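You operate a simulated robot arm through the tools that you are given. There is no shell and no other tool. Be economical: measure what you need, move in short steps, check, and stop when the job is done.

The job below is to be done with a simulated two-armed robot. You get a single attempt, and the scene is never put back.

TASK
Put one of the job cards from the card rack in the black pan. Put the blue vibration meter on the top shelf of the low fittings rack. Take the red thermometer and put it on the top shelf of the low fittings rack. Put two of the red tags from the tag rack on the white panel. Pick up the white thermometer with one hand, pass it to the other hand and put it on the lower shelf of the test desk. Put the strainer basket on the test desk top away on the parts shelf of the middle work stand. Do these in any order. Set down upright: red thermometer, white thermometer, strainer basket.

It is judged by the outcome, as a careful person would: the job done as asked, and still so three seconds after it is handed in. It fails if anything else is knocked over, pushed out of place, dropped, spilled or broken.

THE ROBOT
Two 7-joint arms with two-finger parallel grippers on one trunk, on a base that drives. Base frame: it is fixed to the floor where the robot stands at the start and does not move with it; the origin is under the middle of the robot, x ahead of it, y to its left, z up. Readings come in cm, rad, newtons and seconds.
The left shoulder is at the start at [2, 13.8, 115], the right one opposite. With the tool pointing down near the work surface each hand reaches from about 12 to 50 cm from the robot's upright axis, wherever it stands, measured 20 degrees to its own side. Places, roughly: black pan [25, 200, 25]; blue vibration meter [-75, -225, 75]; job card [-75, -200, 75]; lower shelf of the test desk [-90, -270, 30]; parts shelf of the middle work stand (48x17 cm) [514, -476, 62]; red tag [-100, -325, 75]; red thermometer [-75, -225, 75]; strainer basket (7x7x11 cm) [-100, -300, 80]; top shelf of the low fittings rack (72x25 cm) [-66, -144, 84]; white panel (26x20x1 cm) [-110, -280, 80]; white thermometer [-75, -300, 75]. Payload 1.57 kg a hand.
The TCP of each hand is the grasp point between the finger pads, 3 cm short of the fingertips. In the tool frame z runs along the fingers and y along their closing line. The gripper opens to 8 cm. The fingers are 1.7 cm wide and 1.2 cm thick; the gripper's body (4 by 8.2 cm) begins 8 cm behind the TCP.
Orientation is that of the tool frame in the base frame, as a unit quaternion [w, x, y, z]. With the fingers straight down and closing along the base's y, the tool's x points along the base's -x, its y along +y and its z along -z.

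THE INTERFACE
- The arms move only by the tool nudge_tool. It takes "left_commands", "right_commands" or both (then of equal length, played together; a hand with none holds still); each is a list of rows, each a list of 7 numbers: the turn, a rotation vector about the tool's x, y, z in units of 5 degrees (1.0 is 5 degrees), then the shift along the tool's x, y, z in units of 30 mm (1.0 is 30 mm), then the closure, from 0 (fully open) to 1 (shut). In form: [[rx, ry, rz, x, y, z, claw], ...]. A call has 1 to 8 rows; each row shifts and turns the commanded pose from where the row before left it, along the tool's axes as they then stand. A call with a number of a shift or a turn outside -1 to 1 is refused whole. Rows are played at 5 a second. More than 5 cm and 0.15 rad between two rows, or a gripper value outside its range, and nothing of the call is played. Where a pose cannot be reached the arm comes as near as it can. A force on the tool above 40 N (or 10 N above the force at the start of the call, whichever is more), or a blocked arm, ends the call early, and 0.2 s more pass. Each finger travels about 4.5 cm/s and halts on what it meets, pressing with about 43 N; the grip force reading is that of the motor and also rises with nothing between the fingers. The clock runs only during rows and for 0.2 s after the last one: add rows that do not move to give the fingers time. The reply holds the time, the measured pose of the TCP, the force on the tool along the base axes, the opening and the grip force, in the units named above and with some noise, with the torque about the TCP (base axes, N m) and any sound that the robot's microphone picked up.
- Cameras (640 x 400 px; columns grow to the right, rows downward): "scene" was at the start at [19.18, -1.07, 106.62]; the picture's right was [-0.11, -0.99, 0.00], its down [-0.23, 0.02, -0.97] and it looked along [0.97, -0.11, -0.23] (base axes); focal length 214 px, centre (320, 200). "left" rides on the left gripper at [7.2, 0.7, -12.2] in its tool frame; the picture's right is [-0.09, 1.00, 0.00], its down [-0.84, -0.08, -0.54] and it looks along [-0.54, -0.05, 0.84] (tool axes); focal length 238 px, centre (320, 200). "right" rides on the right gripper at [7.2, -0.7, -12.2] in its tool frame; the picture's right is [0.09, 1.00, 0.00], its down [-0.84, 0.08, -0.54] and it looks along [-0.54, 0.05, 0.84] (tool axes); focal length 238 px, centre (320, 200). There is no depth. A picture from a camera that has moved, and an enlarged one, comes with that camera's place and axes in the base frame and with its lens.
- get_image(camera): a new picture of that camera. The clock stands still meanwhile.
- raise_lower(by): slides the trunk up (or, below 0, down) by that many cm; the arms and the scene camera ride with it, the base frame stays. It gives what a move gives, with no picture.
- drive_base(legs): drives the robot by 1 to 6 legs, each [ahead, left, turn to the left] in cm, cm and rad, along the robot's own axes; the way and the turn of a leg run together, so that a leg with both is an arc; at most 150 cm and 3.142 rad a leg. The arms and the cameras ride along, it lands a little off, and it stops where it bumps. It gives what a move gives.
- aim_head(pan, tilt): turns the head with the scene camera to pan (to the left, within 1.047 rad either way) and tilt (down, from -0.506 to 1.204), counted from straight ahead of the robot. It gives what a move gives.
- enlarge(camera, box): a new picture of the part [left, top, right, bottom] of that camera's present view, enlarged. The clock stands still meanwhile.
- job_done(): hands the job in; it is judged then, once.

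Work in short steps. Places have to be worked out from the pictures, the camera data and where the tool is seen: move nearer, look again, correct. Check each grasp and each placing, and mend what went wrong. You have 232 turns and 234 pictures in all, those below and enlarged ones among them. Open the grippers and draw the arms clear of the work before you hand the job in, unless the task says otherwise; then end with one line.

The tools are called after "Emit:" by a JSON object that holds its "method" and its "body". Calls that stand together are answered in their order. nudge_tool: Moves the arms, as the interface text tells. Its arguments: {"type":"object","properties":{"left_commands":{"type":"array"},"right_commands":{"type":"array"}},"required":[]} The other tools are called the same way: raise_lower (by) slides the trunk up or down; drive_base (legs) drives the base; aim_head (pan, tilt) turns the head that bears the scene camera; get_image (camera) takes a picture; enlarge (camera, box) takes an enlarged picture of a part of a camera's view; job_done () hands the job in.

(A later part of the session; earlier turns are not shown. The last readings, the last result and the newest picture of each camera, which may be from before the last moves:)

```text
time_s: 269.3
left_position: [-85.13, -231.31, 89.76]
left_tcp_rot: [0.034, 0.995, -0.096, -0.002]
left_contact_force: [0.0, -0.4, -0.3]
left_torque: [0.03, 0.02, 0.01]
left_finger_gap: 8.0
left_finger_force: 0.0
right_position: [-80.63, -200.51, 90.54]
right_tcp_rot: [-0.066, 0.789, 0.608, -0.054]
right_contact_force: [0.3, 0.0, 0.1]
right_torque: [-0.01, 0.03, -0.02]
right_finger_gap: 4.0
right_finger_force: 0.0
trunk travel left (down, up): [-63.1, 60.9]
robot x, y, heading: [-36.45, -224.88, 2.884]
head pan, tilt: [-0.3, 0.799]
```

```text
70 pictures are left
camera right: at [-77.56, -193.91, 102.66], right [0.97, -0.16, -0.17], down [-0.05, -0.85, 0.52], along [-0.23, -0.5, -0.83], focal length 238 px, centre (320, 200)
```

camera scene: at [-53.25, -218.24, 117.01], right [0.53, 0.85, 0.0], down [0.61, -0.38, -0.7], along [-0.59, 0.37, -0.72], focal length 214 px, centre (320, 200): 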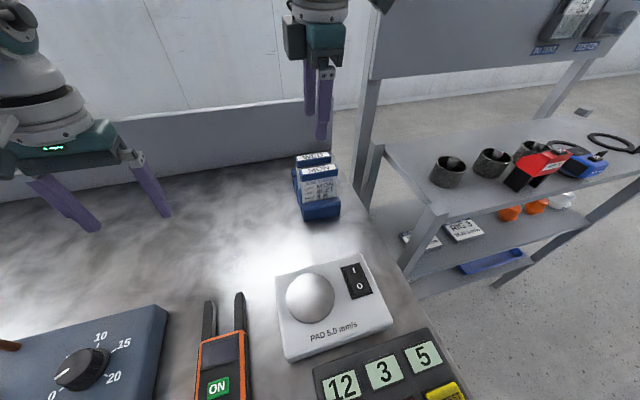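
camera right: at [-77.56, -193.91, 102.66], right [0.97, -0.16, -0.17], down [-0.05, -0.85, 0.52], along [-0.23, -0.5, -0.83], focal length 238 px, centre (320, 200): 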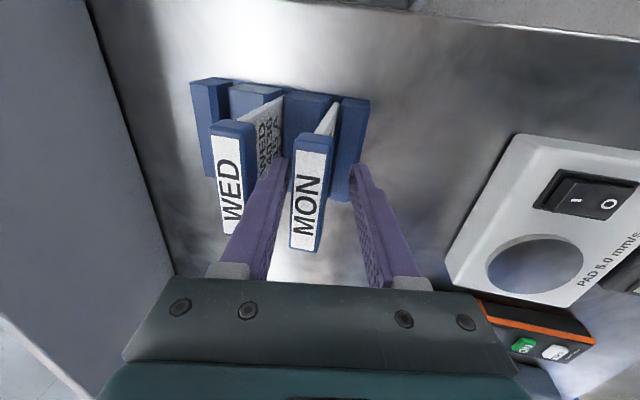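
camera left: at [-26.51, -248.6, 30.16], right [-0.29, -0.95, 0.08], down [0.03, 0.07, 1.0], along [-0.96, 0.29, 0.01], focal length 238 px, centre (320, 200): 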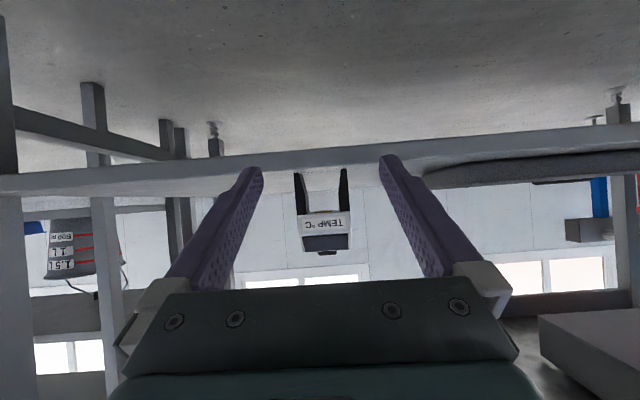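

MON's cap is between the fingers; each finger halts at contact, so I close.

Emit:
{"method": "nudge_tool", "body": {"right_commands": [[0, 0, 0, 0, 0, 0, 0.65], [0, 0, 0, 0, 0, 0, 1], [0, 0, 0, 0, 0, 0, 1], [0, 0, 0, 0, 0, 0, 1], [0, 0, 0, 0, 0, 0, 1]]}}

Emit:
{"method": "raise_lower", "body": {"by": 18}}

Emit:
{"method": "get_image", "body": {"camera": "right"}}

Emit:
{"method": "get_image", "body": {"camera": "scene"}}

```text
time_s: 270.5
left_position: [-85.04, -231.3, 89.63]
left_tcp_rot: [0.034, 0.995, -0.096, -0.002]
left_contact_force: [0.4, -0.2, 0.0]
left_torque: [0.02, -0.04, 0.0]
left_finger_gap: 8.0
left_finger_force: 0.0
right_position: [-80.64, -200.61, 90.42]
right_tcp_rot: [-0.067, 0.79, 0.607, -0.054]
right_contact_force: [3.3, -0.4, 2.7]
right_torque: [-0.12, -0.29, -0.07]
right_finger_gap: 1.99
right_finger_force: 33.8
trunk travel left (down, up): [-63.1, 60.9]
robot x, y, heading: [-36.65, -225.19, 2.889]
head pan, tilt: [-0.3, 0.799]
```

```text
time_s: 272.5
left_position: [-85.15, -231.17, 107.56]
left_tcp_rot: [0.035, 0.995, -0.096, -0.002]
left_contact_force: [0.6, -0.4, 0.3]
left_torque: [-0.03, 0.02, 0.01]
left_finger_gap: 8.0
left_finger_force: 0.0
right_position: [-80.7, -200.54, 108.5]
right_tcp_rot: [-0.066, 0.79, 0.607, -0.053]
right_contact_force: [0.1, -0.1, -1.0]
right_torque: [0.01, 0.0, -0.01]
right_finger_gap: 1.93
right_finger_force: 33.5
trunk travel left (down, up): [-81.1, 42.9]
robot x, y, heading: [-36.75, -224.98, 2.886]
head pan, tilt: [-0.3, 0.799]
```

```text
69 pictures are left
camera right: at [-77.54, -193.91, 120.64], right [0.97, -0.16, -0.17], down [-0.05, -0.85, 0.52], along [-0.23, -0.5, -0.83], focal length 238 px, centre (320, 200)
```

right: 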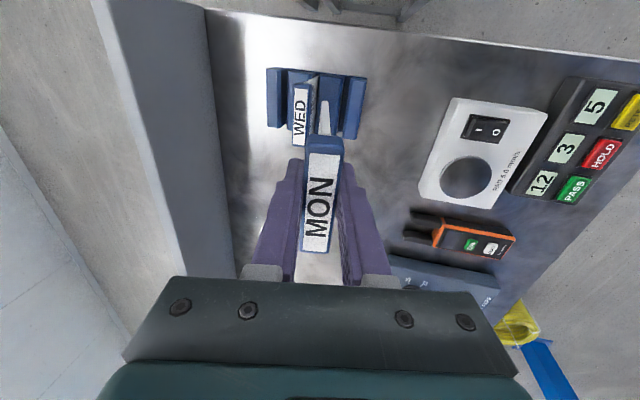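

```text
68 pictures are left
camera scene: at [-53.25, -218.24, 130.2], right [0.53, 0.85, 0.0], down [0.61, -0.38, -0.7], along [-0.59, 0.37, -0.72], focal length 214 px, centre (320, 200)
```

scene: 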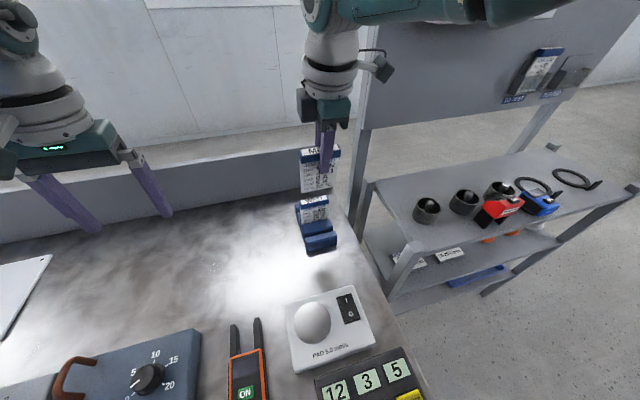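

Card is held cleanly. I draw the right hand back and up a bit, and drive left ~80 cm to the strainer.

Emit:
{"method": "nudge_tool", "body": {"right_commands": [[0, 0, 0, 0, 0.9, -0.5, 1], [0, 0, 0, 0, 0.9, -0.5, 1], [0, 0, 0, 0, 0.9, -0.5, 1], [0, 0, 0, 0, 0.9, -0.3, 1], [0, 0, 0, 0, 0, 0, 1]]}}

Emit:
{"method": "drive_base", "body": {"legs": [[-4, 0, 0], [0, 80, 0]]}}

Emit:
{"method": "aim_head", "body": {"pan": 0.15, "tilt": 0.8}}

Emit:
{"method": "get_image", "body": {"camera": "scene"}}

Emit:
{"method": "get_image", "body": {"camera": "left"}}

```text
time_s: 273.7
left_position: [-85.1, -231.23, 107.62]
left_tcp_rot: [0.034, 0.995, -0.096, -0.002]
left_contact_force: [0.1, 0.1, -0.2]
left_torque: [0.01, -0.02, 0.04]
left_finger_gap: 8.02
left_finger_force: 0.1
right_position: [-69.4, -203.44, 112.0]
right_tcp_rot: [-0.067, 0.789, 0.608, -0.053]
right_contact_force: [0.5, 0.8, -0.6]
right_torque: [0.0, 0.0, 0.03]
right_finger_gap: 1.89
right_finger_force: 32.9
trunk travel left (down, up): [-81.1, 42.9]
robot x, y, heading: [-36.76, -224.78, 2.889]
head pan, tilt: [-0.3, 0.799]
```

```text
time_s: 278.5
left_position: [-101.78, -310.86, 107.6]
left_tcp_rot: [0.035, 0.995, -0.098, -0.003]
left_contact_force: [0.3, -0.4, -1.0]
left_torque: [-0.01, 0.06, 0.0]
left_finger_gap: 8.01
left_finger_force: 0.1
right_position: [-86.01, -282.96, 111.96]
right_tcp_rot: [-0.067, 0.789, 0.608, -0.054]
right_contact_force: [-0.1, -0.1, 0.0]
right_torque: [0.02, -0.03, 0.0]
right_finger_gap: 1.91
right_finger_force: 33.0
trunk travel left (down, up): [-81.1, 42.9]
robot x, y, heading: [-53.41, -304.88, 2.886]
head pan, tilt: [-0.3, 0.799]
```

```text
time_s: 279.4
left_position: [-101.9, -310.92, 107.63]
left_tcp_rot: [0.034, 0.995, -0.097, -0.003]
left_contact_force: [0.5, -0.5, 0.3]
left_torque: [0.0, 0.0, 0.04]
left_finger_gap: 7.99
left_finger_force: 0.0
right_position: [-86.13, -282.96, 112.12]
right_tcp_rot: [-0.067, 0.789, 0.608, -0.054]
right_contact_force: [-0.2, -0.7, -1.0]
right_torque: [0.02, 0.02, -0.02]
right_finger_gap: 1.91
right_finger_force: 33.2
trunk travel left (down, up): [-81.1, 42.9]
robot x, y, heading: [-53.49, -304.66, 2.888]
head pan, tilt: [0.15, 0.799]
```

```text
67 pictures are left
camera scene: at [-71.03, -301.28, 130.21], right [0.11, 0.99, 0.0], down [0.71, -0.08, -0.7], along [-0.69, 0.07, -0.72], focal length 214 px, centre (320, 200)
```

scene: 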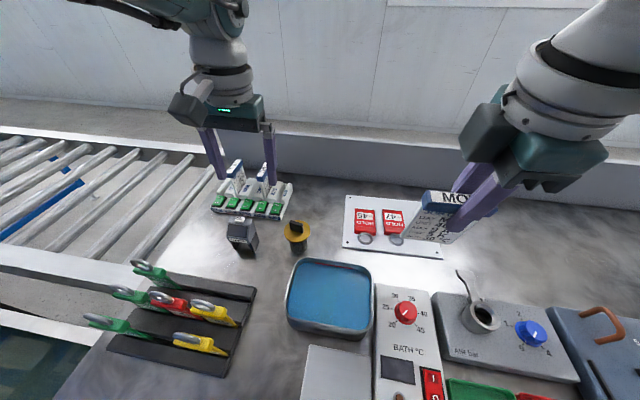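

```text
66 pictures are left
camera left: at [-94.77, -312.15, 120.08], right [-0.28, -0.96, 0.07], down [-0.8, 0.27, 0.53], along [-0.53, 0.1, -0.84], focal length 238 px, centre (320, 200)
```

left: 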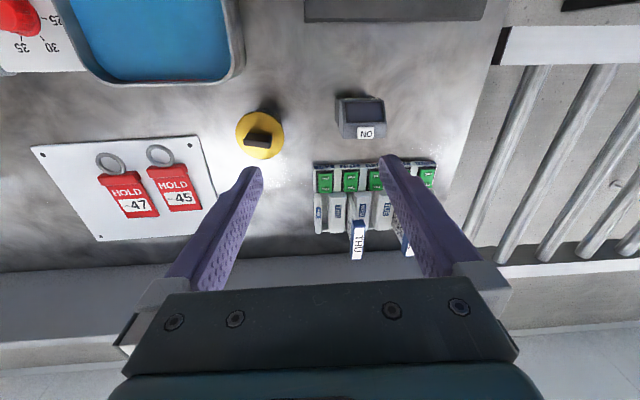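

Strainer flange ≈(−102,−304.3), z≈88.5, Ø≈6.5. I shift the base 1.8 ahead and 6.4 right, straighten the left tool's 4° roll, and lower the trunk 9 cm.

Emit:
{"method": "drive_base", "body": {"legs": [[1.8, -6.4, 0]]}}

Emit:
{"method": "nudge_tool", "body": {"left_commands": [[0.4, 0, 0, 0, 0, 0, 0], [0.4, 0, 0, 0, 0, 0, 0], [0, 0, 0, 0, 0, 0, 0]]}}

Emit:
{"method": "raise_lower", "body": {"by": -7}}

Emit:
{"method": "get_image", "body": {"camera": "left"}}

```text
time_s: 280.4
left_position: [-101.92, -304.35, 107.65]
left_tcp_rot: [0.035, 0.995, -0.097, -0.003]
left_contact_force: [-0.2, -0.1, 0.4]
left_torque: [0.02, 0.02, -0.01]
left_finger_gap: 8.01
left_finger_force: 0.1
right_position: [-86.3, -276.58, 112.12]
right_tcp_rot: [-0.067, 0.79, 0.608, -0.054]
right_contact_force: [0.0, -0.5, -0.1]
right_torque: [0.0, -0.02, 0.01]
right_finger_gap: 1.92
right_finger_force: 33.4
trunk travel left (down, up): [-81.1, 42.9]
robot x, y, heading: [-53.42, -298.07, 2.882]
head pan, tilt: [0.15, 0.799]
```

```text
time_s: 281.2
left_position: [-101.57, -302.95, 107.65]
left_tcp_rot: [0.003, 0.996, -0.093, 0.001]
left_contact_force: [-0.2, 0.1, -0.5]
left_torque: [0.0, -0.01, 0.0]
left_finger_gap: 8.01
left_finger_force: 0.1
left hand out of reach, approached as far as the arm can: row 1, 2
right_position: [-86.3, -276.55, 112.02]
right_tcp_rot: [-0.066, 0.79, 0.608, -0.053]
right_contact_force: [-0.5, -0.7, -0.1]
right_torque: [0.0, 0.02, -0.01]
right_finger_gap: 1.92
right_finger_force: 33.2
trunk travel left (down, up): [-81.1, 42.9]
robot x, y, heading: [-53.62, -298.07, 2.884]
head pan, tilt: [0.15, 0.799]
```

```text
time_s: 282.3
left_position: [-101.52, -302.84, 100.54]
left_tcp_rot: [0.003, 0.996, -0.094, 0.0]
left_contact_force: [0.4, -0.4, -0.6]
left_torque: [-0.02, 0.01, -0.01]
left_finger_gap: 7.99
left_finger_force: 0.1
right_position: [-86.33, -276.55, 104.88]
right_tcp_rot: [-0.066, 0.789, 0.608, -0.053]
right_contact_force: [-0.9, 0.4, -0.2]
right_torque: [0.01, 0.01, 0.0]
right_finger_gap: 1.9
right_finger_force: 33.5
trunk travel left (down, up): [-74.1, 49.9]
robot x, y, heading: [-53.16, -298.03, 2.882]
head pan, tilt: [0.15, 0.799]
```

```text
65 pictures are left
camera left: at [-94.69, -304.86, 112.95], right [-0.28, -0.96, 0.0], down [-0.81, 0.23, 0.54], along [-0.52, 0.15, -0.84], focal length 238 px, centre (320, 200)
```

left: 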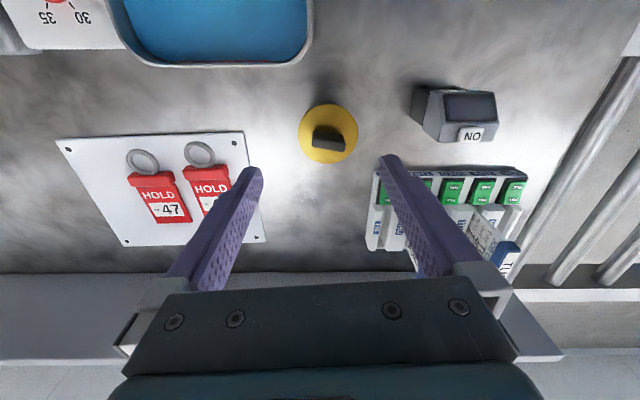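

Flange at (−102.1,−303.6): 0.4 ahead, 0.9 left. I raise the right hand (card) 13 cm first and shift the base slightly.

Emit:
{"method": "nudge_tool", "body": {"right_commands": [[0, 0, 0, 0, 0, -0.9, 1], [0, 0, 0, 0, 0, -0.9, 1], [0, 0, 0, 0, 0.3, -0.9, 1], [0, 0, 0, 0, 0.3, -0.9, 1], [0, 0, 0, 0, 0, -0.9, 1], [0, 0, 0, 0, 0, 0, 1]]}}

Emit:
{"method": "drive_base", "body": {"legs": [[0.4, 0.9, 0]]}}

Emit:
{"method": "raise_lower", "body": {"by": -7}}

Emit:
{"method": "get_image", "body": {"camera": "left"}}

```text
time_s: 283.7
left_position: [-101.52, -302.83, 100.51]
left_tcp_rot: [0.002, 0.996, -0.093, 0.001]
left_contact_force: [-1.1, -0.3, 0.3]
left_torque: [-0.01, -0.02, 0.01]
left_finger_gap: 8.0
left_finger_force: 0.0
right_position: [-82.27, -277.52, 118.08]
right_tcp_rot: [-0.066, 0.79, 0.608, -0.052]
right_contact_force: [-0.2, 0.2, -1.7]
right_torque: [-0.01, 0.0, -0.01]
right_finger_gap: 1.89
right_finger_force: 32.6
trunk travel left (down, up): [-74.1, 49.9]
robot x, y, heading: [-53.5, -298.1, 2.886]
head pan, tilt: [0.15, 0.799]
```

```text
time_s: 284.4
left_position: [-102.12, -303.64, 100.61]
left_tcp_rot: [0.002, 0.996, -0.094, 0.0]
left_contact_force: [-0.1, 0.2, -0.2]
left_torque: [0.0, -0.04, -0.01]
left_finger_gap: 8.02
left_finger_force: 0.1
right_position: [-83.0, -278.48, 117.93]
right_tcp_rot: [-0.067, 0.789, 0.608, -0.053]
right_contact_force: [0.6, -0.4, -1.4]
right_torque: [0.0, -0.01, 0.02]
right_finger_gap: 1.91
right_finger_force: 33.1
trunk travel left (down, up): [-74.1, 49.9]
robot x, y, heading: [-53.89, -298.63, 2.886]
head pan, tilt: [0.15, 0.799]
```

```text
time_s: 285.5
left_position: [-102.32, -303.59, 93.49]
left_tcp_rot: [0.003, 0.996, -0.092, 0.0]
left_contact_force: [0.2, -0.4, 0.3]
left_torque: [0.02, -0.02, -0.01]
left_finger_gap: 7.98
left_finger_force: 0.1
right_position: [-82.93, -278.45, 111.0]
right_tcp_rot: [-0.066, 0.789, 0.608, -0.053]
right_contact_force: [1.0, 0.4, 0.5]
right_torque: [-0.01, 0.0, -0.02]
right_finger_gap: 1.92
right_finger_force: 33.1
trunk travel left (down, up): [-67.1, 56.9]
robot x, y, heading: [-53.98, -299.09, 2.886]
head pan, tilt: [0.15, 0.799]
```

```text
64 pictures are left
camera left: at [-95.31, -305.65, 105.95], right [-0.28, -0.96, 0.0], down [-0.81, 0.23, 0.54], along [-0.52, 0.15, -0.84], focal length 238 px, centre (320, 200)
```

left: 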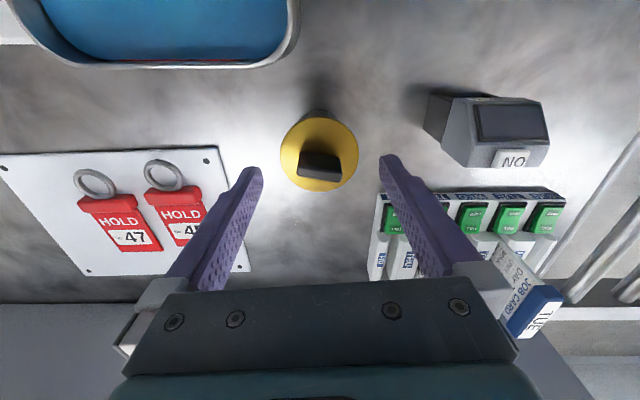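

Aligned. Lower 6 cm and close the left gripper.

Emit:
{"method": "raise_lower", "body": {"by": -6.2}}

Emit:
{"method": "nudge_tool", "body": {"left_commands": [[0, 0, 0, -0.1, 0, 0, 0], [0, 0, 0, 0, 0, 0, 0.15], [0, 0, 0, 0, 0, 0, 1], [0, 0, 0, 0, 0, 0, 1], [0, 0, 0, 0, 0, 0, 1], [0, 0, 0, 0, 0, 0, 1]]}}

Emit:
{"method": "get_image", "body": {"camera": "left"}}

```text
time_s: 286.6
left_position: [-102.14, -303.68, 87.4]
left_tcp_rot: [0.003, 0.996, -0.093, 0.001]
left_contact_force: [0.6, -0.5, -0.6]
left_torque: [-0.02, 0.01, -0.01]
left_finger_gap: 7.99
left_finger_force: 0.0
right_position: [-82.82, -278.35, 104.89]
right_tcp_rot: [-0.067, 0.789, 0.608, -0.053]
right_contact_force: [0.5, 0.6, -0.1]
right_torque: [0.0, -0.03, 0.01]
right_finger_gap: 1.9
right_finger_force: 33.4
trunk travel left (down, up): [-60.9, 63.1]
robot x, y, heading: [-54.02, -299.11, 2.886]
head pan, tilt: [0.15, 0.799]
```

```text
time_s: 287.9
left_position: [-102.17, -303.71, 87.31]
left_tcp_rot: [0.003, 0.996, -0.093, 0.0]
left_contact_force: [0.6, -0.2, 0.8]
left_torque: [-0.05, 0.0, -0.03]
left_finger_gap: 6.38
left_finger_force: 43.5
left hand out of reach, approached as far as the arm can: row 1
right_position: [-82.91, -278.42, 104.96]
right_tcp_rot: [-0.067, 0.79, 0.607, -0.054]
right_contact_force: [0.0, -0.2, -0.3]
right_torque: [-0.04, 0.01, -0.01]
right_finger_gap: 1.88
right_finger_force: 32.9
trunk travel left (down, up): [-60.9, 63.1]
robot x, y, heading: [-53.97, -298.53, 2.888]
head pan, tilt: [0.15, 0.799]
```

```text
63 pictures are left
camera left: at [-95.31, -305.65, 99.75], right [-0.28, -0.96, 0.0], down [-0.81, 0.23, 0.54], along [-0.52, 0.15, -0.84], focal length 238 px, centre (320, 200)
```

left: 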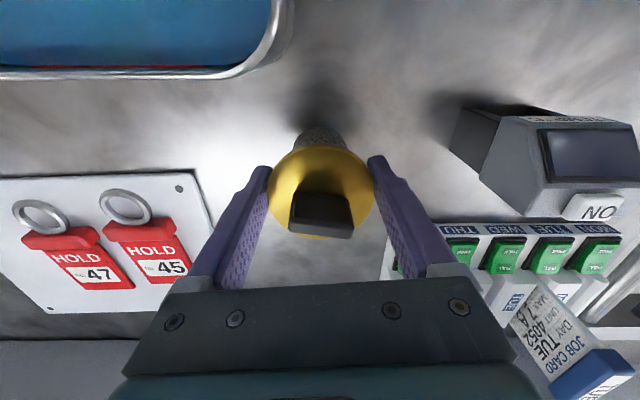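

Gripped at 6.4 cm. Lift by the trunk 22 cm and check.

Emit:
{"method": "raise_lower", "body": {"by": 22}}

Emit:
{"method": "get_image", "body": {"camera": "scene"}}

```text
time_s: 290.3
left_position: [-102.16, -303.55, 109.34]
left_tcp_rot: [0.003, 0.996, -0.094, 0.0]
left_contact_force: [0.5, -0.2, -1.4]
left_torque: [-0.02, -0.02, 0.0]
left_finger_gap: 6.36
left_finger_force: 43.0
right_position: [-83.05, -278.47, 126.9]
right_tcp_rot: [-0.067, 0.79, 0.607, -0.054]
right_contact_force: [0.5, -0.4, -0.6]
right_torque: [0.04, 0.01, 0.02]
right_finger_gap: 1.91
right_finger_force: 33.3
trunk travel left (down, up): [-82.9, 41.1]
robot x, y, heading: [-53.97, -298.64, 2.885]
head pan, tilt: [0.15, 0.799]
```

```text
62 pictures are left
camera scene: at [-71.78, -295.58, 132.0], right [0.1, 0.99, 0.0], down [0.71, -0.07, -0.7], along [-0.69, 0.07, -0.72], focal length 214 px, centre (320, 200)
```

scene: 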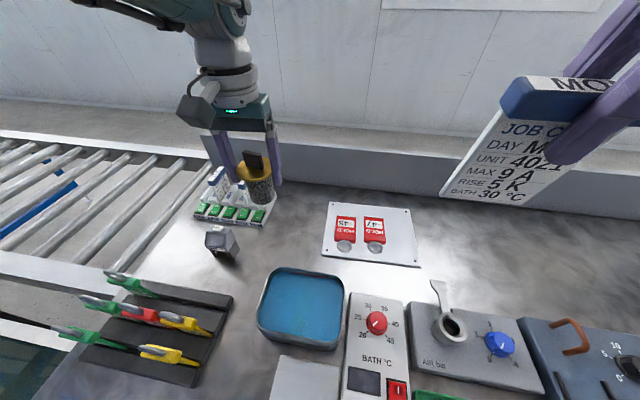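

Basket is up. I back off, turn to face +y, and drive along x≈−5 to y≈40, then look for the pan.

Emit:
{"method": "drive_base", "body": {"legs": [[-52, 0, 0], [0, 0, -1.315], [150, 0, 0], [150, 0, 0], [55, 0, 0]]}}

Emit:
{"method": "aim_head", "body": {"pan": -0.1, "tilt": 0.45}}

Emit:
{"method": "get_image", "body": {"camera": "scene"}}

```text
time_s: 313.3
left_position: [-7.7, 85.44, 109.39]
left_tcp_rot: [0.002, 0.718, -0.696, -0.002]
left_contact_force: [0.4, 0.0, -1.3]
left_torque: [-0.03, 0.02, 0.01]
left_finger_gap: 6.36
left_finger_force: 42.9
right_position: [21.16, 72.03, 126.86]
right_tcp_rot: [-0.086, 0.996, -0.02, 0.0]
right_contact_force: [0.9, -1.0, -0.3]
right_torque: [0.0, 0.0, 0.01]
right_finger_gap: 1.92
right_finger_force: 33.6
trunk travel left (down, up): [-82.9, 41.1]
robot x, y, heading: [7.46, 39.4, 1.542]
head pan, tilt: [0.15, 0.799]
```

```text
time_s: 314.1
left_position: [-7.66, 85.42, 109.42]
left_tcp_rot: [0.003, 0.719, -0.695, -0.001]
left_contact_force: [1.0, 0.7, -1.3]
left_torque: [-0.01, 0.04, 0.01]
left_finger_gap: 6.4
left_finger_force: 43.2
right_position: [21.19, 72.17, 126.82]
right_tcp_rot: [-0.086, 0.996, -0.02, 0.0]
right_contact_force: [0.7, 0.5, -0.9]
right_torque: [0.02, 0.03, 0.01]
right_finger_gap: 1.92
right_finger_force: 33.1
trunk travel left (down, up): [-82.9, 41.1]
robot x, y, heading: [7.25, 39.68, 1.535]
head pan, tilt: [-0.099, 0.45]
```

```text
61 pictures are left
camera scene: at [8.97, 58.47, 135.04], right [0.99, -0.13, 0.0], down [-0.06, -0.43, -0.9], along [0.12, 0.89, -0.44], focal length 214 px, centre (320, 200)
```

scene: 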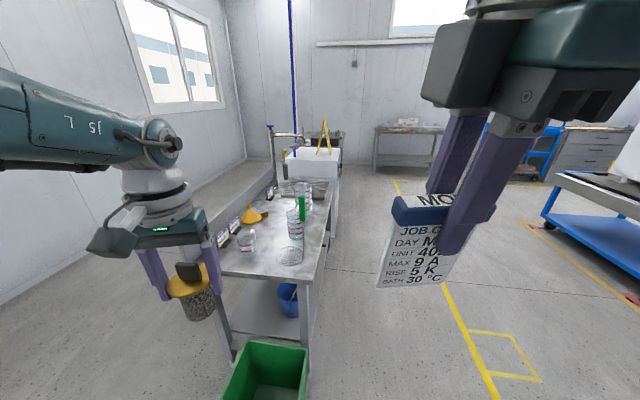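

I enlarge the bench area where the pan should project (≈(317,245)).

Emit:
{"method": "enlarge", "body": {"camera": "scene", "box": [210, 160, 370, 390]}}

```text
1.74 times, centred on (290, 275) of scene
camera zoom: at [8.97, 58.47, 135.04], right [0.99, -0.13, 0.0], down [-0.06, -0.43, -0.9], along [0.12, 0.89, -0.44], focal length 373 px, centre (372, 70)
```

zoom: 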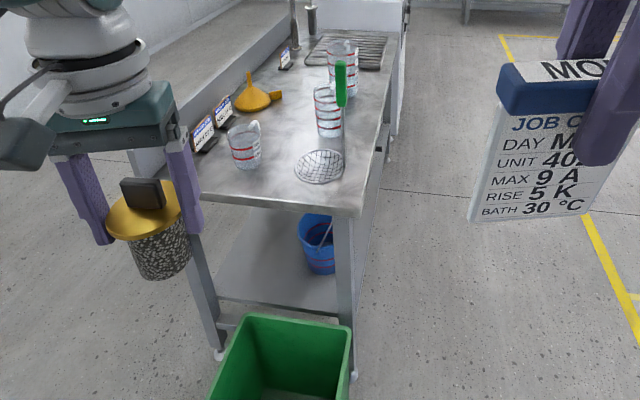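

The pan is likely on the bench's lower shelf further along, open from the +x side. I go round to x≈75, y≈190 and face −x.

Emit:
{"method": "drive_base", "body": {"legs": [[0, -68, 0], [150, 0, 0.03], [0, 0, 1.57]]}}

Emit:
{"method": "aim_head", "body": {"pan": 0, "tilt": 0.7}}

Emit:
{"method": "get_image", "body": {"camera": "scene"}}

```text
time_s: 328.8
left_position: [34.06, 171.85, 109.35]
left_tcp_rot: [0.003, 1.0, 0.024, 0.0]
left_contact_force: [-0.2, 0.5, -1.0]
left_torque: [0.01, 0.02, 0.02]
left_finger_gap: 6.36
left_finger_force: 42.9
right_position: [46.75, 200.79, 126.77]
right_tcp_rot: [-0.06, 0.712, 0.696, -0.061]
right_contact_force: [-0.8, -0.1, -0.2]
right_torque: [0.02, 0.01, 0.01]
right_finger_gap: 1.89
right_finger_force: 33.2
trunk travel left (down, up): [-82.9, 41.1]
robot x, y, heading: [79.77, 187.59, 3.123]
head pan, tilt: [-0.099, 0.45]
```

```text
time_s: 329.5
left_position: [33.89, 171.73, 109.33]
left_tcp_rot: [0.002, 1.0, 0.023, 0.001]
left_contact_force: [0.3, 0.6, -2.3]
left_torque: [0.0, 0.0, 0.01]
left_finger_gap: 6.34
left_finger_force: 43.5
right_position: [46.86, 200.89, 126.88]
right_tcp_rot: [-0.06, 0.713, 0.696, -0.061]
right_contact_force: [0.6, 0.8, -0.4]
right_torque: [0.02, -0.03, 0.0]
right_finger_gap: 1.93
right_finger_force: 33.4
trunk travel left (down, up): [-82.9, 41.1]
robot x, y, heading: [79.63, 187.41, 3.119]
head pan, tilt: [0.0, 0.7]
```

```text
59 pictures are left
camera scene: at [61.13, 187.96, 132.83], right [0.02, 1.0, 0.0], down [0.64, -0.01, -0.77], along [-0.77, 0.02, -0.64], focal length 214 px, centre (320, 200)
```

scene: 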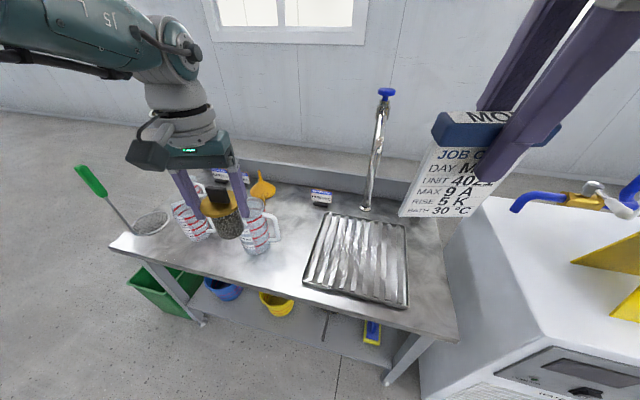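

The lower shelf is hidden from here. I back off 40 cm, lower the trunk 40 cm and look under the bench.

Emit:
{"method": "drive_base", "body": {"legs": [[-42, 0, 0]]}}

Emit:
{"method": "raise_lower", "body": {"by": -40}}

Emit:
{"method": "aim_head", "body": {"pan": 0, "tilt": 0.55}}

Emit:
{"method": "get_image", "body": {"camera": "scene"}}

```text
time_s: 332.2
left_position: [77.15, 170.85, 109.37]
left_tcp_rot: [0.003, 1.0, 0.026, 0.001]
left_contact_force: [-0.6, 0.1, -0.6]
left_torque: [0.01, -0.03, -0.02]
left_finger_gap: 6.36
left_finger_force: 43.4
right_position: [89.81, 199.89, 126.83]
right_tcp_rot: [-0.06, 0.712, 0.697, -0.06]
right_contact_force: [-0.1, 0.3, -0.5]
right_torque: [0.0, 0.0, 0.01]
right_finger_gap: 1.9
right_finger_force: 33.2
trunk travel left (down, up): [-82.9, 41.1]
robot x, y, heading: [122.86, 186.71, 3.124]
head pan, tilt: [0.0, 0.7]
```

```text
time_s: 336.0
left_position: [77.17, 170.81, 69.37]
left_tcp_rot: [0.003, 1.0, 0.025, 0.001]
left_contact_force: [0.0, -0.4, -1.4]
left_torque: [0.0, -0.01, 0.01]
left_finger_gap: 6.34
left_finger_force: 43.0
right_position: [89.86, 199.89, 86.85]
right_tcp_rot: [-0.06, 0.711, 0.698, -0.061]
right_contact_force: [-0.3, 0.4, -0.8]
right_torque: [0.01, 0.02, -0.05]
right_finger_gap: 1.91
right_finger_force: 33.3
trunk travel left (down, up): [-42.9, 81.1]
robot x, y, heading: [122.48, 186.8, 3.122]
head pan, tilt: [0.0, 0.7]
```

```text
time_s: 336.7
left_position: [77.01, 170.97, 69.34]
left_tcp_rot: [0.003, 1.0, 0.025, 0.001]
left_contact_force: [0.0, 0.9, -1.6]
left_torque: [-0.04, 0.0, -0.04]
left_finger_gap: 6.37
left_finger_force: 43.2
right_position: [89.88, 200.0, 86.84]
right_tcp_rot: [-0.06, 0.712, 0.697, -0.061]
right_contact_force: [-0.1, 1.3, -1.1]
right_torque: [0.0, 0.03, 0.04]
right_finger_gap: 1.91
right_finger_force: 33.1
trunk travel left (down, up): [-42.9, 81.1]
robot x, y, heading: [122.93, 186.82, 3.127]
head pan, tilt: [0.0, 0.55]
```

```text
58 pictures are left
camera scene: at [103.69, 187.13, 94.14], right [0.02, 1.0, 0.0], down [0.52, -0.01, -0.85], along [-0.85, 0.01, -0.52], focal length 214 px, centre (320, 200)
```

scene: 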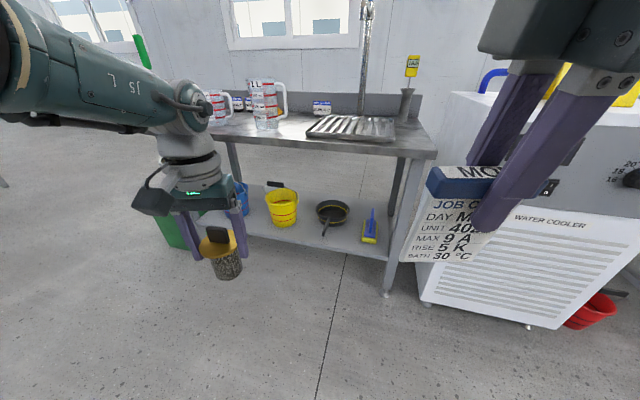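

The black pan is on the lower shelf at ≈(7,195), handle toward me. The left arm (basket) must be out of the way first, so I test stowing it outward and up.

Emit:
{"method": "nudge_tool", "body": {"left_commands": [[0, 0, 0, 0, 0.9, 0, 1], [0, 0, 0, 0, 0.9, 0, 1], [0, 0, 0, 0.3, 0.9, -0.3, 1], [0, 0, 0, 0.3, 0.9, -0.3, 1], [0, 0, 0, 0.5, 0.9, -0.5, 1], [0, 0, 0, 0.5, 0.5, -0.9, 1], [0, 0, 0, 0.5, 0, -0.9, 1], [0, 0, 0, 0.5, 0, -0.9, 1]]}}

Emit:
{"method": "nudge_tool", "body": {"left_commands": [[0, 0, 0, 0.8, 0, 0, 1], [0, 0, 0, 0.8, 0, 0, 1], [0, 0, 0, 0.8, 0, -0.5, 1], [0, 0, 0, 0.8, 0, -0.5, 1], [0, 0, 0, 0, 0, -0.9, 1], [0, 0, 0, 0, 0, -0.9, 1], [0, 0, 0, 0, 0, -0.9, 1], [0, 0, 0, 0, 0, 0, 1]]}}

```text
time_s: 338.5
left_position: [75.48, 170.75, 75.48]
left_tcp_rot: [0.002, 1.0, 0.029, 0.002]
left_contact_force: [-0.2, -0.4, -0.9]
left_torque: [0.02, -0.02, -0.02]
left_finger_gap: 6.34
left_finger_force: 43.7
left hand out of reach, approached as far as the arm can: row 1, 2, 3, 4, 5, 6, 7, 8
right_position: [89.83, 200.0, 86.91]
right_tcp_rot: [-0.059, 0.711, 0.698, -0.06]
right_contact_force: [0.7, 0.0, -0.5]
right_torque: [-0.02, -0.01, -0.01]
right_finger_gap: 1.9
right_finger_force: 33.8
trunk travel left (down, up): [-42.9, 81.1]
robot x, y, heading: [122.64, 187.07, 3.126]
head pan, tilt: [0.0, 0.55]
```

```text
time_s: 340.3
left_position: [74.71, 172.2, 84.64]
left_tcp_rot: [0.003, 1.0, 0.025, 0.002]
left_contact_force: [-0.3, -0.5, -0.8]
left_torque: [0.04, -0.01, 0.0]
left_finger_gap: 6.34
left_finger_force: 42.4
left hand out of reach, approached as far as the arm can: row 1, 2, 3, 4, 5, 7
right_position: [89.84, 199.95, 86.91]
right_tcp_rot: [-0.06, 0.711, 0.698, -0.061]
right_contact_force: [-0.7, 0.2, -0.3]
right_torque: [-0.01, 0.0, 0.03]
right_finger_gap: 1.89
right_finger_force: 33.5
trunk travel left (down, up): [-42.9, 81.1]
robot x, y, heading: [122.82, 186.74, 3.128]
head pan, tilt: [0.0, 0.55]
```

Going straight up works. I continue raising the left hand.

Emit:
{"method": "nudge_tool", "body": {"left_commands": [[0, 0, 0, 0, 0, -0.9, 1], [0, 0, 0, 0, 0, -0.9, 1], [0, 0, 0, 0, 0, -0.9, 1], [0, 0, 0, 0, 0, -0.9, 1], [0, 0, 0, 0, 0, -0.9, 1], [0, 0, 0, 0, 0, -0.9, 1], [0, 0, 0, 0, 0, -0.9, 1], [0, 0, 0, 0, 0, -0.9, 1]]}}

Emit:
{"method": "nudge_tool", "body": {"left_commands": [[0, 0, 0, 0.6, 0, 0, 1], [0, 0, 0, 0.6, 0, 0, 1], [0, 0, 0, 0.6, 0, 0, 1], [0, 0, 0, 0.6, 0, 0, 1], [0, 0, 0, 0, 0.6, 0, 1], [0, 0, 0, 0, 0.6, 0, 1], [0, 0, 0, 0, 0.6, 0, 1], [0, 0, 0, 0, 0, 0, 1]]}}

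```text
time_s: 342.3
left_position: [77.33, 172.58, 89.58]
left_tcp_rot: [0.006, 0.998, 0.024, 0.06]
left_contact_force: [0.3, -0.2, -0.7]
left_torque: [0.01, 0.01, 0.01]
left_finger_gap: 6.39
left_finger_force: 42.9
left hand out of reach, approached as far as the arm can: row 3, 4, 5, 6, 7, 8
right_position: [89.86, 199.93, 86.84]
right_tcp_rot: [-0.059, 0.711, 0.698, -0.061]
right_contact_force: [-0.1, -0.8, 0.0]
right_torque: [-0.03, 0.0, -0.02]
right_finger_gap: 1.95
right_finger_force: 33.0
trunk travel left (down, up): [-42.9, 81.1]
robot x, y, heading: [122.51, 186.74, 3.128]
head pan, tilt: [0.0, 0.55]
stopped in row 8 (left hand): the arm was blocked; the commanded pose is now the measured one
```

```text
time_s: 344.1
left_position: [77.46, 171.12, 90.67]
left_tcp_rot: [0.006, 0.998, 0.026, 0.06]
left_contact_force: [0.0, 0.8, -1.4]
left_torque: [0.02, 0.01, 0.02]
left_finger_gap: 6.33
left_finger_force: 43.1
left hand out of reach, approached as far as the arm can: row 1, 2, 3, 4, 5, 6, 7
right_position: [89.82, 199.96, 86.85]
right_tcp_rot: [-0.059, 0.712, 0.697, -0.061]
right_contact_force: [0.2, -0.1, -0.4]
right_torque: [0.03, -0.02, 0.02]
right_finger_gap: 1.89
right_finger_force: 33.4
trunk travel left (down, up): [-42.9, 81.1]
robot x, y, heading: [122.75, 187.06, 3.131]
head pan, tilt: [0.0, 0.55]
```

The left arm can't be stowed behind, but rotating the base ~30° left keeps the left hand outside the bench while the right arm (tool tilted, pointing −x) reaches in. I first yaw the right tool 30° clockwise and start tilting it forward in free space.

Emit:
{"method": "nudge_tool", "body": {"right_commands": [[0, 0, 1, 0, 0, 0, 1], [0, 0, 1, 0, 0, 0, 1], [0, 0, 1, 0, 0, 0, 1], [0, 0, 1, 0, 0, 0, 1], [0, 0, 1, 0, 0, 0, 1], [0, 0, 1, 0, 0, 0, 1], [1, 0, 0, 0, -0.4, 0.1, 1], [1, 0, 0, 0, -0.4, 0.1, 1]]}}

Emit:
{"method": "nudge_tool", "body": {"right_commands": [[1, 0, 0, 0, -0.4, 0.2, 1], [1, 0, 0, 0, -0.4, 0.2, 1], [1, 0, 0, 0, -0.4, 0.3, 1], [1, 0, 0, 0, -0.4, 0.3, 1], [1, 0, 0, 0, -0.4, 0.3, 1], [1, 0, 0, 0, -0.3, 0.4, 1], [1, 0, 0, 0, -0.2, 0.5, 1], [1, 0, 0, 0, -0.2, 0.5, 1]]}}

Emit:
{"method": "get_image", "body": {"camera": "scene"}}

```text
time_s: 345.9
left_position: [77.44, 171.02, 90.8]
left_tcp_rot: [0.007, 0.998, 0.025, 0.06]
left_contact_force: [0.5, -0.2, -1.4]
left_torque: [-0.02, 0.01, 0.0]
left_finger_gap: 6.36
left_finger_force: 43.4
right_position: [87.62, 201.18, 86.73]
right_tcp_rot: [-0.118, 0.861, 0.481, -0.116]
right_contact_force: [0.2, -0.8, -0.5]
right_torque: [0.02, -0.03, 0.01]
right_finger_gap: 1.93
right_finger_force: 32.7
trunk travel left (down, up): [-42.9, 81.1]
robot x, y, heading: [122.58, 186.81, 3.126]
head pan, tilt: [0.0, 0.55]
```

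```text
time_s: 347.7
left_position: [77.45, 171.08, 90.81]
left_tcp_rot: [0.006, 0.998, 0.025, 0.06]
left_contact_force: [0.2, 0.0, -1.7]
left_torque: [-0.01, -0.01, 0.0]
left_finger_gap: 6.35
left_finger_force: 42.7
right_position: [77.59, 207.12, 84.95]
right_tcp_rot: [-0.405, 0.769, 0.413, -0.274]
right_contact_force: [0.6, -1.7, 0.1]
right_torque: [0.01, -0.01, -0.05]
right_finger_gap: 1.91
right_finger_force: 32.9
trunk travel left (down, up): [-42.9, 81.1]
robot x, y, heading: [122.19, 186.84, 3.127]
head pan, tilt: [0.0, 0.55]
```

```text
57 pictures are left
camera scene: at [103.7, 187.13, 94.14], right [0.02, 1.0, 0.0], down [0.52, -0.01, -0.85], along [-0.85, 0.01, -0.52], focal length 214 px, centre (320, 200)
```

scene: 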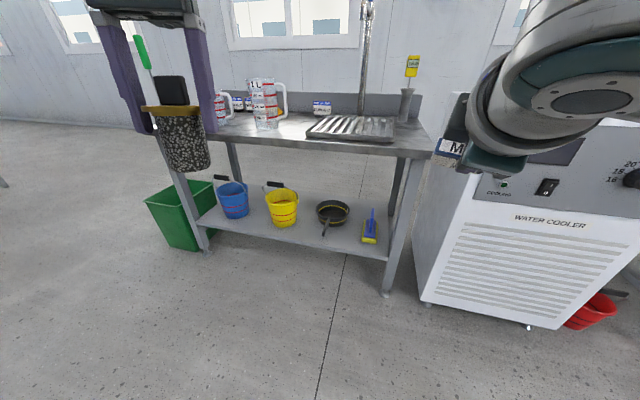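

Tilt 58° reached smoothly. I rotate the base 0.485 left, then extend the right arm forward and down with a small roll correction.

Emit:
{"method": "drive_base", "body": {"legs": [[0, 0, 0.485]]}}

Emit:
{"method": "nudge_tool", "body": {"right_commands": [[0, 0, -0.39, 0, 0.27, 0.93, 1], [0, 0, -0.39, 0, 0.27, 0.93, 1], [0, 0, -0.39, 0, 0.27, 0.93, 1], [0, 0, 0, 0, 0.27, 0.93, 1], [0, 0, 0, 0, 0.27, 0.93, 1], [0, 0, 0, 0, 0.27, 0.93, 1], [0, 0, 0, 0, 0.27, 0.93, 1], [0, 0, 0, 0, 0, 0, 1]]}}

Emit:
{"method": "get_image", "body": {"camera": "right"}}

```text
time_s: 349.5
left_position: [90.08, 151.74, 90.65]
left_tcp_rot: [-0.009, 0.963, 0.264, 0.06]
left_contact_force: [0.3, -0.1, -1.7]
left_torque: [0.0, -0.03, 0.0]
left_finger_gap: 6.34
left_finger_force: 42.6
right_position: [73.34, 183.75, 84.77]
right_tcp_rot: [-0.327, 0.648, 0.584, -0.363]
right_contact_force: [0.4, 0.2, -0.8]
right_torque: [-0.01, -0.01, 0.0]
right_finger_gap: 1.87
right_finger_force: 33.3
trunk travel left (down, up): [-42.9, 81.1]
robot x, y, heading: [123.19, 187.11, -2.674]
head pan, tilt: [0.0, 0.55]
```

```text
time_s: 351.3
left_position: [90.05, 151.7, 90.69]
left_tcp_rot: [-0.008, 0.963, 0.264, 0.06]
left_contact_force: [-0.1, -0.7, -1.5]
left_torque: [0.0, 0.0, 0.02]
left_finger_gap: 6.35
left_finger_force: 43.4
right_position: [60.32, 183.46, 70.73]
right_tcp_rot: [-0.345, 0.615, 0.618, -0.348]
right_contact_force: [0.6, 0.1, -0.8]
right_torque: [-0.02, -0.02, -0.01]
right_finger_gap: 1.9
right_finger_force: 33.3
right hand out of reach, approached as far as the arm can: row 7
trunk travel left (down, up): [-42.9, 81.1]
robot x, y, heading: [122.6, 187.12, -2.675]
head pan, tilt: [0.0, 0.55]
```

```text
56 pictures are left
camera right: at [70.29, 190.76, 77.72], right [0.52, 0.09, -0.85], down [0.51, -0.83, 0.22], along [-0.69, -0.54, -0.48], focal length 238 px, centre (320, 200)
```

right: 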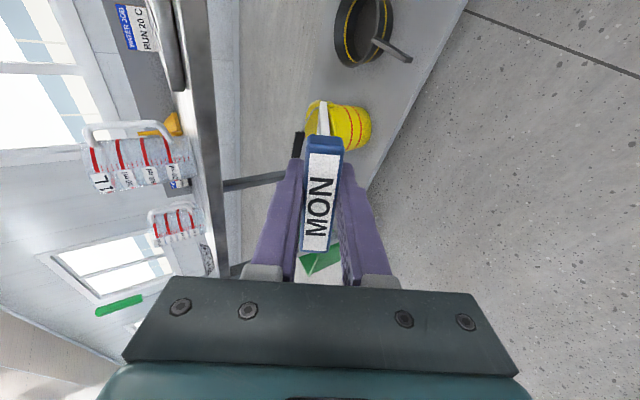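

Tool now points exactly −x, 58.7° tilt, card level. I extend it 6 cm further forward for clearance of the left hand.

Emit:
{"method": "nudge_tool", "body": {"right_commands": [[0, 0, 0, 0, -0.35, 0.57, 1], [0, 0, 0, 0, -0.35, 0.57, 1], [0, 0, 0, 0, -0.35, 0.57, 1], [0, 0, 0, 0, 0, 0, 1]]}}

```text
time_s: 352.3
left_position: [90.1, 151.79, 90.74]
left_tcp_rot: [-0.008, 0.963, 0.264, 0.06]
left_contact_force: [0.7, -0.5, -1.3]
left_torque: [-0.01, 0.02, -0.02]
left_finger_gap: 6.36
left_finger_force: 43.1
right_position: [57.75, 186.3, 71.82]
right_tcp_rot: [-0.345, 0.617, 0.617, -0.346]
right_contact_force: [-0.2, 0.4, -0.4]
right_torque: [0.0, 0.0, -0.01]
right_finger_gap: 1.93
right_finger_force: 33.0
right hand out of reach, approached as far as the arm can: row 1, 2, 3
trunk travel left (down, up): [-42.9, 81.1]
robot x, y, heading: [122.79, 186.81, -2.674]
head pan, tilt: [0.0, 0.55]
```

Offset is enough: the bench edge is slanted (x≈22 near the left hand). I lower the trunk 33 cm and drive 70 % of the way.

Emit:
{"method": "raise_lower", "body": {"by": -33}}

Emit:
{"method": "drive_base", "body": {"legs": [[24, -20, 0]]}}

Emit:
{"method": "aim_head", "body": {"pan": -0.5, "tilt": 0.5}}

Emit:
{"method": "get_image", "body": {"camera": "scene"}}

Emit:
{"method": "get_image", "body": {"camera": "right"}}

```text
time_s: 355.5
left_position: [90.02, 151.91, 57.67]
left_tcp_rot: [-0.008, 0.963, 0.264, 0.06]
left_contact_force: [0.7, 0.0, -2.1]
left_torque: [0.01, -0.02, 0.03]
left_finger_gap: 6.35
left_finger_force: 42.8
right_position: [57.79, 186.45, 38.82]
right_tcp_rot: [-0.346, 0.616, 0.617, -0.347]
right_contact_force: [0.9, -0.9, -1.1]
right_torque: [0.01, -0.01, 0.05]
right_finger_gap: 1.9
right_finger_force: 33.3
trunk travel left (down, up): [-9.9, 114.1]
robot x, y, heading: [122.18, 187.14, -2.668]
head pan, tilt: [0.0, 0.55]
```

```text
time_s: 357.7
left_position: [59.27, 158.91, 57.6]
left_tcp_rot: [-0.009, 0.962, 0.264, 0.062]
left_contact_force: [-0.5, -0.2, -0.9]
left_torque: [0.02, -0.02, -0.01]
left_finger_gap: 6.34
left_finger_force: 43.2
right_position: [26.95, 193.5, 38.86]
right_tcp_rot: [-0.344, 0.616, 0.617, -0.347]
right_contact_force: [-0.2, -0.5, -0.6]
right_torque: [0.0, 0.0, -0.02]
right_finger_gap: 1.9
right_finger_force: 33.4
trunk travel left (down, up): [-9.9, 114.1]
robot x, y, heading: [91.71, 193.74, -2.674]
head pan, tilt: [0.0, 0.55]
```

```text
time_s: 358.6
left_position: [59.21, 158.84, 57.66]
left_tcp_rot: [-0.009, 0.963, 0.264, 0.06]
left_contact_force: [0.0, -0.1, -0.8]
left_torque: [0.01, 0.0, 0.02]
left_finger_gap: 6.35
left_finger_force: 43.0
right_position: [26.93, 193.52, 38.85]
right_tcp_rot: [-0.345, 0.617, 0.617, -0.346]
right_contact_force: [0.4, -0.5, 0.3]
right_torque: [0.0, -0.03, 0.04]
right_finger_gap: 1.9
right_finger_force: 32.9
trunk travel left (down, up): [-9.9, 114.1]
robot x, y, heading: [91.52, 194.32, -2.668]
head pan, tilt: [-0.499, 0.499]
```

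```text
55 pictures are left
camera scene: at [73.77, 189.67, 61.6], right [0.03, 1.0, 0.0], down [0.48, -0.01, -0.88], along [-0.88, 0.03, -0.48], focal length 214 px, centre (320, 200)
```

scene: 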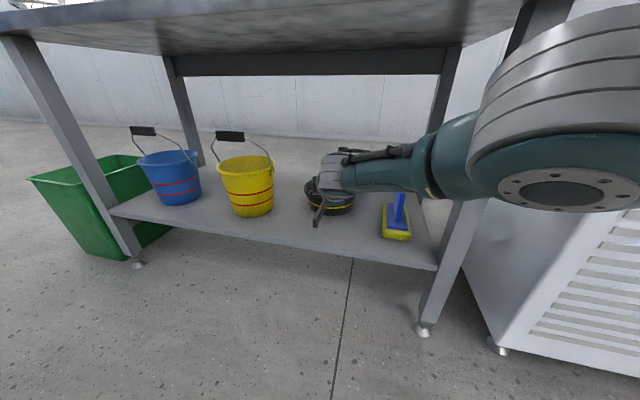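

```text
54 pictures are left
camera right: at [36.9, 200.75, 45.84], right [0.52, 0.09, -0.85], down [0.5, -0.84, 0.22], along [-0.69, -0.54, -0.48], focal length 238 px, centre (320, 200)
```

right: 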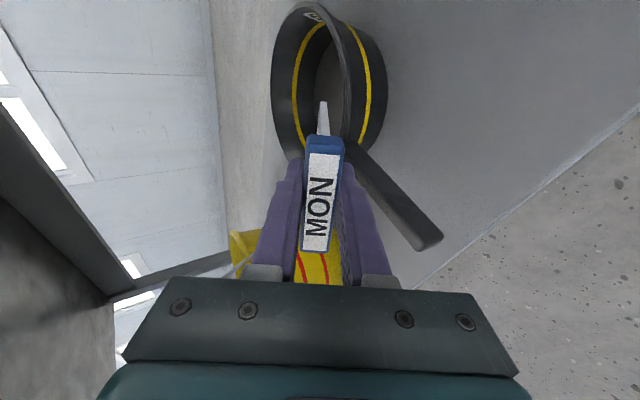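

The pan is a deep saucepan: centre ≈(11,195.5), rim z≈35. I raise 5 cm so the card clears the rim, drive in, then look.

Emit:
{"method": "raise_lower", "body": {"by": 5}}

Emit:
{"method": "drive_base", "body": {"legs": [[8.3, -7.2, 0]]}}

Emit:
{"method": "get_image", "body": {"camera": "right"}}

Emit:
{"method": "get_image", "body": {"camera": "scene"}}

```text
time_s: 359.5
left_position: [59.15, 158.86, 62.69]
left_tcp_rot: [-0.008, 0.963, 0.264, 0.06]
left_contact_force: [0.1, 0.2, -1.0]
left_torque: [0.04, 0.0, -0.01]
left_finger_gap: 6.35
left_finger_force: 43.1
right_position: [26.94, 193.47, 43.81]
right_tcp_rot: [-0.345, 0.617, 0.617, -0.346]
right_contact_force: [-0.8, -0.5, -0.6]
right_torque: [-0.02, 0.02, -0.01]
right_finger_gap: 1.91
right_finger_force: 33.0
trunk travel left (down, up): [-14.9, 109.1]
robot x, y, heading: [92.14, 194.0, -2.674]
head pan, tilt: [-0.499, 0.499]
```

```text
time_s: 360.7
left_position: [48.81, 161.4, 62.6]
left_tcp_rot: [-0.01, 0.962, 0.265, 0.062]
left_contact_force: [0.5, -0.4, -1.1]
left_torque: [0.02, -0.02, 0.04]
left_finger_gap: 6.37
left_finger_force: 43.4
right_position: [16.46, 196.09, 43.67]
right_tcp_rot: [-0.344, 0.616, 0.618, -0.346]
right_contact_force: [0.7, -0.2, -0.6]
right_torque: [-0.01, -0.05, 0.03]
right_finger_gap: 1.9
right_finger_force: 33.2
trunk travel left (down, up): [-14.9, 109.1]
robot x, y, heading: [81.44, 196.53, -2.674]
head pan, tilt: [-0.499, 0.499]
```

```text
53 pictures are left
camera right: at [26.46, 203.25, 50.78], right [0.52, 0.09, -0.85], down [0.51, -0.83, 0.22], along [-0.69, -0.54, -0.48], focal length 238 px, centre (320, 200)
```

right: 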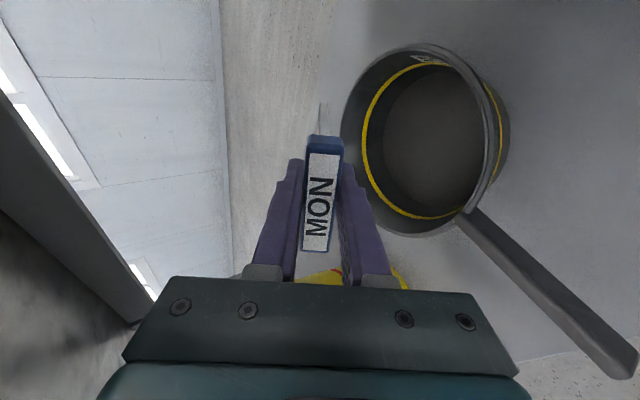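

```text
52 pictures are left
camera scene: at [63.33, 192.27, 66.58], right [0.03, 1.0, 0.0], down [0.48, -0.01, -0.88], along [-0.88, 0.03, -0.48], focal length 214 px, centre (320, 200)
```

scene: 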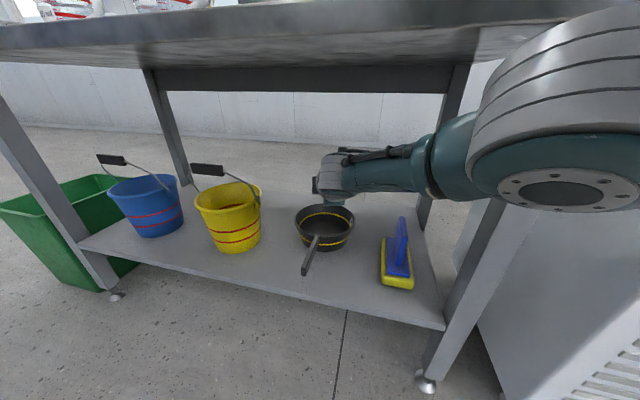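

Pan centre is ≈(16.5,196.5), rim z≈35.5. I move back 4.3 cm and lower 4 cm.

Emit:
{"method": "drive_base", "body": {"legs": [[-4, 1.6, 0]]}}

Emit:
{"method": "raise_lower", "body": {"by": -4}}

Emit:
{"method": "get_image", "body": {"camera": "right"}}

Emit:
{"method": "enlarge", "body": {"camera": "scene", "box": [240, 120, 420, 280]}}

```text
time_s: 361.6
left_position: [52.61, 161.77, 62.75]
left_tcp_rot: [-0.009, 0.963, 0.264, 0.059]
left_contact_force: [0.3, 0.3, -1.1]
left_torque: [0.0, -0.05, 0.03]
left_finger_gap: 6.35
left_finger_force: 43.1
right_position: [20.36, 196.38, 44.0]
right_tcp_rot: [-0.346, 0.616, 0.616, -0.348]
right_contact_force: [-0.9, -0.1, 0.3]
right_torque: [-0.02, -0.02, 0.0]
right_finger_gap: 1.89
right_finger_force: 33.3
trunk travel left (down, up): [-14.9, 109.1]
robot x, y, heading: [85.71, 197.02, -2.675]
head pan, tilt: [-0.499, 0.499]
```

```text
time_s: 362.4
left_position: [52.91, 161.85, 58.79]
left_tcp_rot: [-0.008, 0.962, 0.265, 0.06]
left_contact_force: [-0.5, 0.1, -0.6]
left_torque: [-0.01, -0.01, -0.01]
left_finger_gap: 6.36
left_finger_force: 43.2
right_position: [20.53, 196.34, 39.86]
right_tcp_rot: [-0.344, 0.616, 0.617, -0.347]
right_contact_force: [-0.9, -0.3, -0.5]
right_torque: [-0.03, 0.01, -0.02]
right_finger_gap: 1.9
right_finger_force: 33.9
trunk travel left (down, up): [-10.9, 113.1]
robot x, y, heading: [85.94, 197.2, -2.666]
head pan, tilt: [-0.499, 0.499]
```

```text
51 pictures are left
camera right: at [30.59, 203.63, 46.85], right [0.52, 0.09, -0.85], down [0.51, -0.83, 0.22], along [-0.69, -0.54, -0.48], focal length 238 px, centre (320, 200)
```

right: 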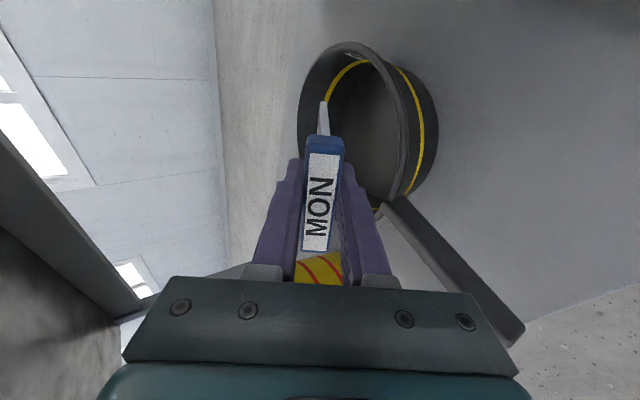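

```text
2.50 times, centred on (330, 200) of scene
camera zoom: at [67.48, 192.65, 62.59], right [0.03, 1.0, 0.0], down [0.48, -0.01, -0.88], along [-0.88, 0.03, -0.48], focal length 536 px, centre (295, 200)
```

zoom: 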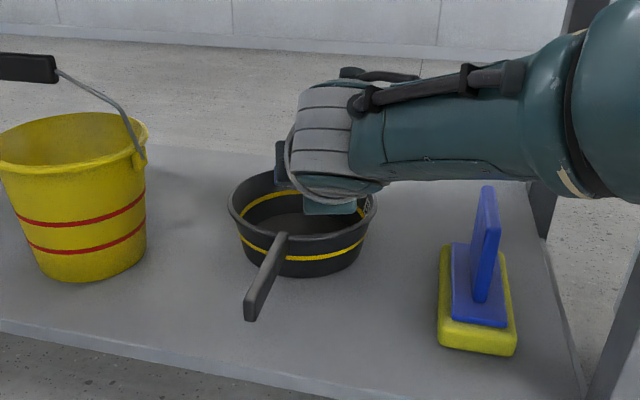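

Card is over the pan's middle. I lower 3 cm more and check the forces.

Emit:
{"method": "raise_lower", "body": {"by": -3}}

Emit:
{"method": "get_image", "body": {"camera": "right"}}

```text
time_s: 363.2
left_position: [52.89, 161.78, 55.64]
left_tcp_rot: [-0.008, 0.962, 0.265, 0.06]
left_contact_force: [0.2, 0.6, -0.4]
left_torque: [-0.05, 0.01, 0.0]
left_finger_gap: 6.38
left_finger_force: 42.9
right_position: [20.52, 196.34, 36.9]
right_tcp_rot: [-0.344, 0.615, 0.618, -0.348]
right_contact_force: [-0.6, -0.8, 0.2]
right_torque: [-0.01, 0.02, 0.02]
right_finger_gap: 1.92
right_finger_force: 32.9
trunk travel left (down, up): [-7.9, 116.1]
robot x, y, heading: [85.47, 196.92, -2.673]
head pan, tilt: [-0.499, 0.499]
```

```text
49 pictures are left
camera right: at [30.55, 203.63, 43.86], right [0.52, 0.09, -0.85], down [0.51, -0.83, 0.22], along [-0.69, -0.54, -0.48], focal length 238 px, centre (320, 200)
```

right: 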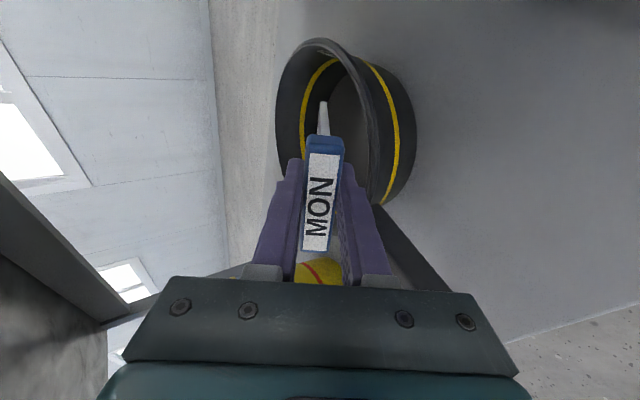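

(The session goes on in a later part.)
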